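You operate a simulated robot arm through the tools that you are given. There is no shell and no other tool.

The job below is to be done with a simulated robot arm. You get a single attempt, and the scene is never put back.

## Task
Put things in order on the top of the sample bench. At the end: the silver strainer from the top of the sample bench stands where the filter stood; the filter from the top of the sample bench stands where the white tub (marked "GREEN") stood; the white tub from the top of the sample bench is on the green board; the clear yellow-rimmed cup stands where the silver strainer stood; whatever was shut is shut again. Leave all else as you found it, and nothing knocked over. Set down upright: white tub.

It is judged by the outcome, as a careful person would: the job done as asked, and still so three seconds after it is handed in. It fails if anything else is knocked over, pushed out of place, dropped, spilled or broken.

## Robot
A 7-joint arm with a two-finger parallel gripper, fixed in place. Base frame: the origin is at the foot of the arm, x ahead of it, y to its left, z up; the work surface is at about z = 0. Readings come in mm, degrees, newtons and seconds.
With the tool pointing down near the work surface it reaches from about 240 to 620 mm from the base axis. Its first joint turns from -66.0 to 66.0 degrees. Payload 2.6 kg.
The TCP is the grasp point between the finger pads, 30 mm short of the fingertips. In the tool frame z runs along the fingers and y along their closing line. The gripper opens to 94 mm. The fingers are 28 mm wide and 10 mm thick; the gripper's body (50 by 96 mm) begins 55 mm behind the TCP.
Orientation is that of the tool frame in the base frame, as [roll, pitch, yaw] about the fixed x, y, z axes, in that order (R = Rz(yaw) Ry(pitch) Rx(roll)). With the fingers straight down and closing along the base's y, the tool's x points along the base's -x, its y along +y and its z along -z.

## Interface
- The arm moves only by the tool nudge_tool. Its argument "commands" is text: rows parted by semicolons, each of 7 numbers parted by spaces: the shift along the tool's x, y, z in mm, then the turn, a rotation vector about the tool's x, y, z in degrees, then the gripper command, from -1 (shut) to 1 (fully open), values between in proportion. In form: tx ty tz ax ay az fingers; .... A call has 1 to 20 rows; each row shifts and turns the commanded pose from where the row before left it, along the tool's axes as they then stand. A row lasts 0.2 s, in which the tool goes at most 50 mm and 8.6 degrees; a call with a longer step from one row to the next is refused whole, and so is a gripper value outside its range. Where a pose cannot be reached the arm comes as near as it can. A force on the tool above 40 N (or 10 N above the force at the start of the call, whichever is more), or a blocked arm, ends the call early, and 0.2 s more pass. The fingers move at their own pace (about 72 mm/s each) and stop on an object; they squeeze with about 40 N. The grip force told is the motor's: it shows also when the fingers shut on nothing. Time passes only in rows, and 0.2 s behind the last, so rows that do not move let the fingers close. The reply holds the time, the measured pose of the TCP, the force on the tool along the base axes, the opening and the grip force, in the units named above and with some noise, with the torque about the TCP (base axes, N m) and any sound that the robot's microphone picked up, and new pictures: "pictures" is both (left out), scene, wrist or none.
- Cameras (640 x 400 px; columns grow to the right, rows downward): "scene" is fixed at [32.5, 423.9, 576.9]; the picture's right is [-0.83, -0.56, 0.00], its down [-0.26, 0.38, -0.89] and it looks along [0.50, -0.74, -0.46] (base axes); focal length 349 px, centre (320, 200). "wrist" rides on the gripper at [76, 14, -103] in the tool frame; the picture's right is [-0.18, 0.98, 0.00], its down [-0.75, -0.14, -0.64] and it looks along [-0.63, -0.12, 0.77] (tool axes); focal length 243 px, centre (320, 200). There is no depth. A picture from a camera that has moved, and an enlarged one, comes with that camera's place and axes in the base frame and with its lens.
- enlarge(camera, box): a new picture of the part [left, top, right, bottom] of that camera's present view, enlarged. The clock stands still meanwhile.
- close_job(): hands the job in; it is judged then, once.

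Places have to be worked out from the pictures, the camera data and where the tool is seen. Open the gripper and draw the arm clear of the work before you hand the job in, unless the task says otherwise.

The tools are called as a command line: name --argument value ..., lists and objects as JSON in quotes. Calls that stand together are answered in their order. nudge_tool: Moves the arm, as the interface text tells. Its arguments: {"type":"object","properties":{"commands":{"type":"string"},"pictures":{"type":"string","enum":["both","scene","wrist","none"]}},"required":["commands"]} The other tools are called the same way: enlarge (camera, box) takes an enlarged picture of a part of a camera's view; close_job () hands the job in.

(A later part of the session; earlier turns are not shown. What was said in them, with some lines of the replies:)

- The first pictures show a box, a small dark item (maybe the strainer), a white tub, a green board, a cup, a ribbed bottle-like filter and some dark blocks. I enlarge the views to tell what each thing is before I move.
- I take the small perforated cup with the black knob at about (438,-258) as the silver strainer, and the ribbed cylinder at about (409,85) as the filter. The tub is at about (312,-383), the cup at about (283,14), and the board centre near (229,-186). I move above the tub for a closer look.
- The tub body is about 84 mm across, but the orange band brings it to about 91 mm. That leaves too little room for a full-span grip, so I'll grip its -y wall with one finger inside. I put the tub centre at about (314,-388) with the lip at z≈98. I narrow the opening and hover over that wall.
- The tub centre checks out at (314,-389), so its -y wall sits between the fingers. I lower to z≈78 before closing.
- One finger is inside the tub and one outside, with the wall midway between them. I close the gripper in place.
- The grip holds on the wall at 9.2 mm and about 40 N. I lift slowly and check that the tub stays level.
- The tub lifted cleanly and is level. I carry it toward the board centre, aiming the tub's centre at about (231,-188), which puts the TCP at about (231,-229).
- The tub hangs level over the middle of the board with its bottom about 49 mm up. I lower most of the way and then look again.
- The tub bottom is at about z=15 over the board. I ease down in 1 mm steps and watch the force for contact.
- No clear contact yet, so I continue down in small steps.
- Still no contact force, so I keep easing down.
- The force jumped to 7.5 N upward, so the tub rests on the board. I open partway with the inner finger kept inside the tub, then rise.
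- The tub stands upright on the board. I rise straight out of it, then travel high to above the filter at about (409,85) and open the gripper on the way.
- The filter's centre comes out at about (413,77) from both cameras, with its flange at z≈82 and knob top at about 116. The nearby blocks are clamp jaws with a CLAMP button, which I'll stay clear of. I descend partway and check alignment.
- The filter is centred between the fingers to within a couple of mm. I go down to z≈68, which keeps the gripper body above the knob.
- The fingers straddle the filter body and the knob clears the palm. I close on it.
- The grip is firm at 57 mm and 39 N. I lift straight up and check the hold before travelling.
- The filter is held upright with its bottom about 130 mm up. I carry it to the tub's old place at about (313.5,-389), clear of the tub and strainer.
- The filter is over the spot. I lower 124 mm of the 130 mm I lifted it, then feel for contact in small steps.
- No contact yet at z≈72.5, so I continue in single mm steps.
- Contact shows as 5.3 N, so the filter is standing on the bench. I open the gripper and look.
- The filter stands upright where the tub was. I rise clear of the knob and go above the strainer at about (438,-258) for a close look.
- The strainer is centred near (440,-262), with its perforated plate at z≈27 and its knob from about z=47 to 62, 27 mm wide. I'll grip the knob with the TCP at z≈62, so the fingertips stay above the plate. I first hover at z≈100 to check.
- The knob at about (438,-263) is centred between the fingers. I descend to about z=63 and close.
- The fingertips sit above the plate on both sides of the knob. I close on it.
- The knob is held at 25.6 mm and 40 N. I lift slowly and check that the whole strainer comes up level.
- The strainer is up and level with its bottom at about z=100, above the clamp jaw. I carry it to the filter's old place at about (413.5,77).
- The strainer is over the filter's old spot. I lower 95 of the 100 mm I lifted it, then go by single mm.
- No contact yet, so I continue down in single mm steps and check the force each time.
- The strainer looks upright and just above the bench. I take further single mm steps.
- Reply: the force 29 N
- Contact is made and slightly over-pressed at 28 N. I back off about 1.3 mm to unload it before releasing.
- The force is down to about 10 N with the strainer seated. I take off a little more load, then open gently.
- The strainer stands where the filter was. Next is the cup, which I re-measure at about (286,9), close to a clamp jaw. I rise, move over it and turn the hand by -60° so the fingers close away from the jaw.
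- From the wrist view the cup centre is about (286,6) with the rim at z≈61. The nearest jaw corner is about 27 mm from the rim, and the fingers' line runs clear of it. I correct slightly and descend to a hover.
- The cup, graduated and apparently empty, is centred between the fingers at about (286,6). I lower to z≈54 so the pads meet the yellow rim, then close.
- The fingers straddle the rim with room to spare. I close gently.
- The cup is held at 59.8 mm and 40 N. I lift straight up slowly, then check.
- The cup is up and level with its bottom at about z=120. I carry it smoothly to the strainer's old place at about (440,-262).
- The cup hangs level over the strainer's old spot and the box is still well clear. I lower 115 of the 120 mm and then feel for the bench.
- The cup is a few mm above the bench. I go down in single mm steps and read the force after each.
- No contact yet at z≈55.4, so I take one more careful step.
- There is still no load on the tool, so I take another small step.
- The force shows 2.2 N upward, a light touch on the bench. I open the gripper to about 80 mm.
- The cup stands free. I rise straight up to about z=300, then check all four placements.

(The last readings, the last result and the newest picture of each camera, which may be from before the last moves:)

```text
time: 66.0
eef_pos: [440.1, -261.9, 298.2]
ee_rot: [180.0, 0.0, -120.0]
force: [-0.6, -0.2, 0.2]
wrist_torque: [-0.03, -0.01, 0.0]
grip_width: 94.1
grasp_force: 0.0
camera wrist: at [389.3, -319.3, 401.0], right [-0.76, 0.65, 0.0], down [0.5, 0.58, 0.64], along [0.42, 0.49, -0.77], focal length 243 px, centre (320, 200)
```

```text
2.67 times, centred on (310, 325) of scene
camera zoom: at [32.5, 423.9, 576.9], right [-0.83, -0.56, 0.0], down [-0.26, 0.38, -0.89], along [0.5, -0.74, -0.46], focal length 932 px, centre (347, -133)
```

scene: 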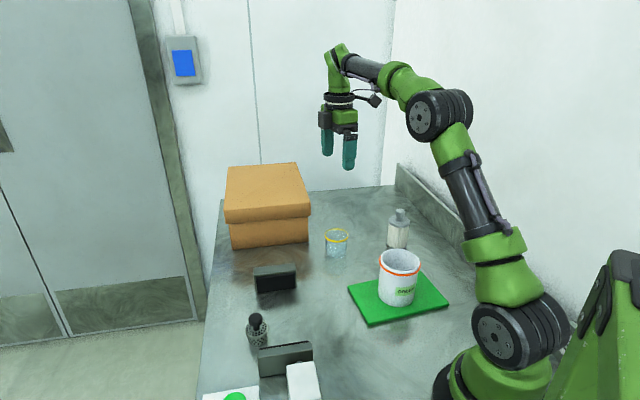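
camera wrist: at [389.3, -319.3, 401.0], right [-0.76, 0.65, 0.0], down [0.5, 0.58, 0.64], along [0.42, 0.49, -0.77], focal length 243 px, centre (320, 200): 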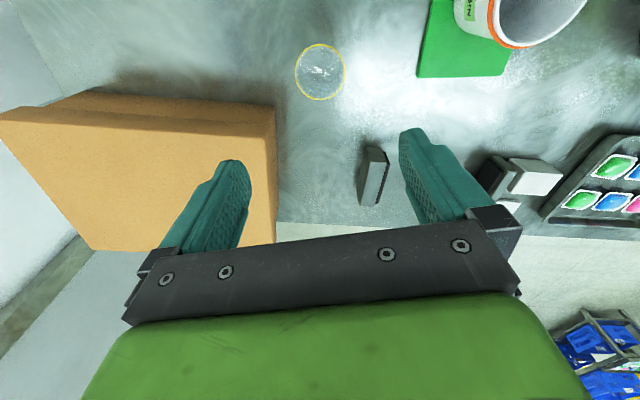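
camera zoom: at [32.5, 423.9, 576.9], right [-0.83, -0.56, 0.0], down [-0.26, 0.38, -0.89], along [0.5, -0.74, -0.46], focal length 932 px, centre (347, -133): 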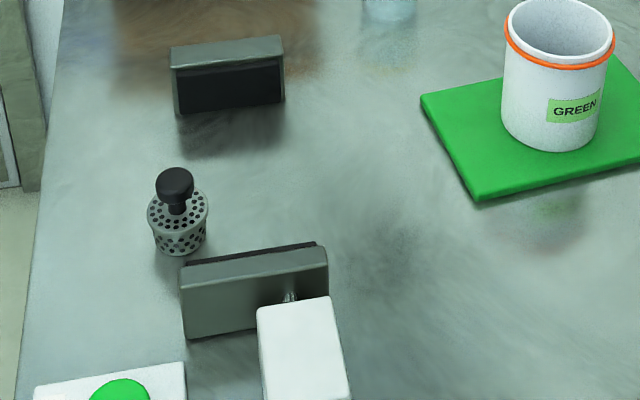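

All four things stand where asked: the cup at about (441,-262), the filter at (314,-390), the strainer at (414,77), and the tub upright on the board. The box and clamp are untouched. I take the arm back high to its starting pose, clear of everything, with the gripper open.

nudge_tool --commands "0 0 0 0 0 8.5 1; 0 0 0 0 0 8.5 1; 0 0 0 0 0 8.5 1; 0 0 0 0 0 8.5 1; 0 0 0 0 0 8.5 1; 0 0 0 0 0 8.5 1; 0 0 0 0 0 8.5 1; 0 0 0 0 0 0.5 1; 27.6 13 -4 0 0 0 1; 27.6 13 -4 0 0 0 1; 27.6 13 -4 0 0 0 1; 0 0 0 0 0 0 1; 0 0 0 0 0 0 1" --pictures "both"

enlarge --camera "scene" --box '[190, 150, 470, 400]'

```text
time: 68.8
eef_pos: [357.9, -223.3, 308.6]
ee_rot: [180.0, 0.0, 180.0]
force: [-0.4, -0.9, -0.3]
wrist_torque: [-0.01, 0.01, 0.02]
grip_width: 94.0
grasp_force: 0.0
camera wrist: at [280.1, -207.0, 411.4], right [0.18, 0.98, 0.0], down [0.75, -0.14, 0.64], along [0.63, -0.12, -0.77], focal length 243 px, centre (320, 200)
```

scene: 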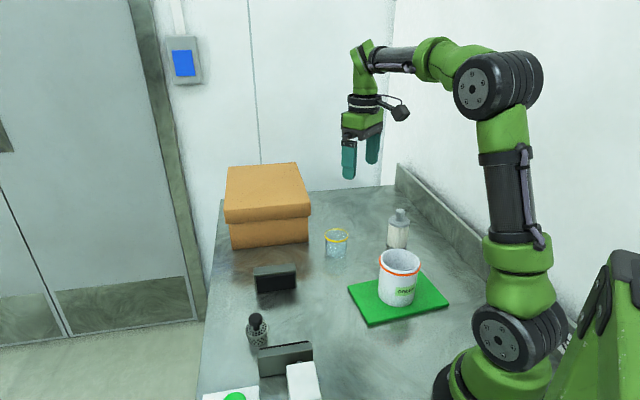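
wrist: 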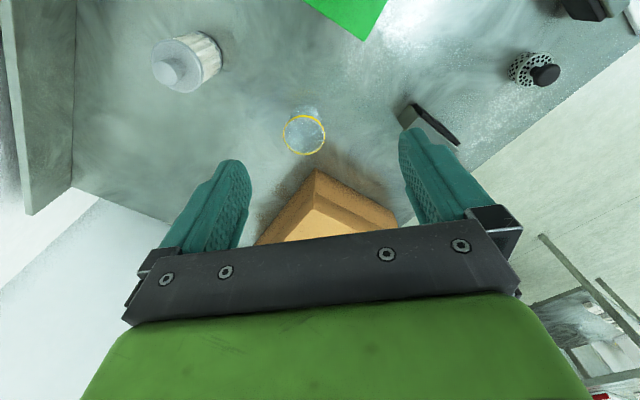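

```text
1.60 times, centred on (330, 275) of scene
camera zoom: at [32.5, 423.9, 576.9], right [-0.83, -0.56, 0.0], down [-0.26, 0.38, -0.89], along [0.5, -0.74, -0.46], focal length 559 px, centre (304, 80)
```

zoom: 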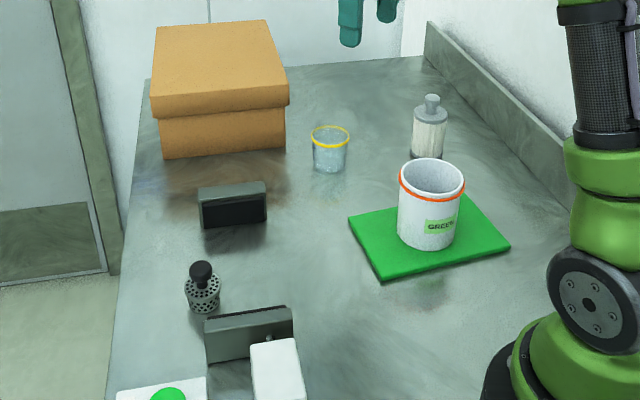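

The final view shows the arm back at its start pose with an open gripper. The tub is upright on the board, and the filter, strainer and cup stand in their new places. Nothing else has moved, so I hand the job in.

close_job

```text
The job is handed in.
```

The bench is set out as asked, and I've handed the job in. I checked the final layout with both cameras before handing in; I haven't seen the judge's result.

| Item | Now stands | Position (x, y in mm) |
|---|---|---|
| White tub ("GREEN") | upright, near the middle of the green board | (231, -188) |
| Filter | where the white tub stood | (314, -390) |
| Silver strainer | where the filter stood | (414, 77) |
| Clear yellow-rimmed cup | where the silver strainer stood | (441, -262) |

These positions come from camera and arm readings, so they may be off by a few millimetres.

- **Strainer:** it was briefly pressed down with about 28 N while being set on the bench. I backed off before letting go, and it stands upright.
- **Everything else:** the box, the clamp and its button were not touched. I opened nothing, so there was nothing to shut again.
- **Arm:** it is back at its starting pose with the gripper open.
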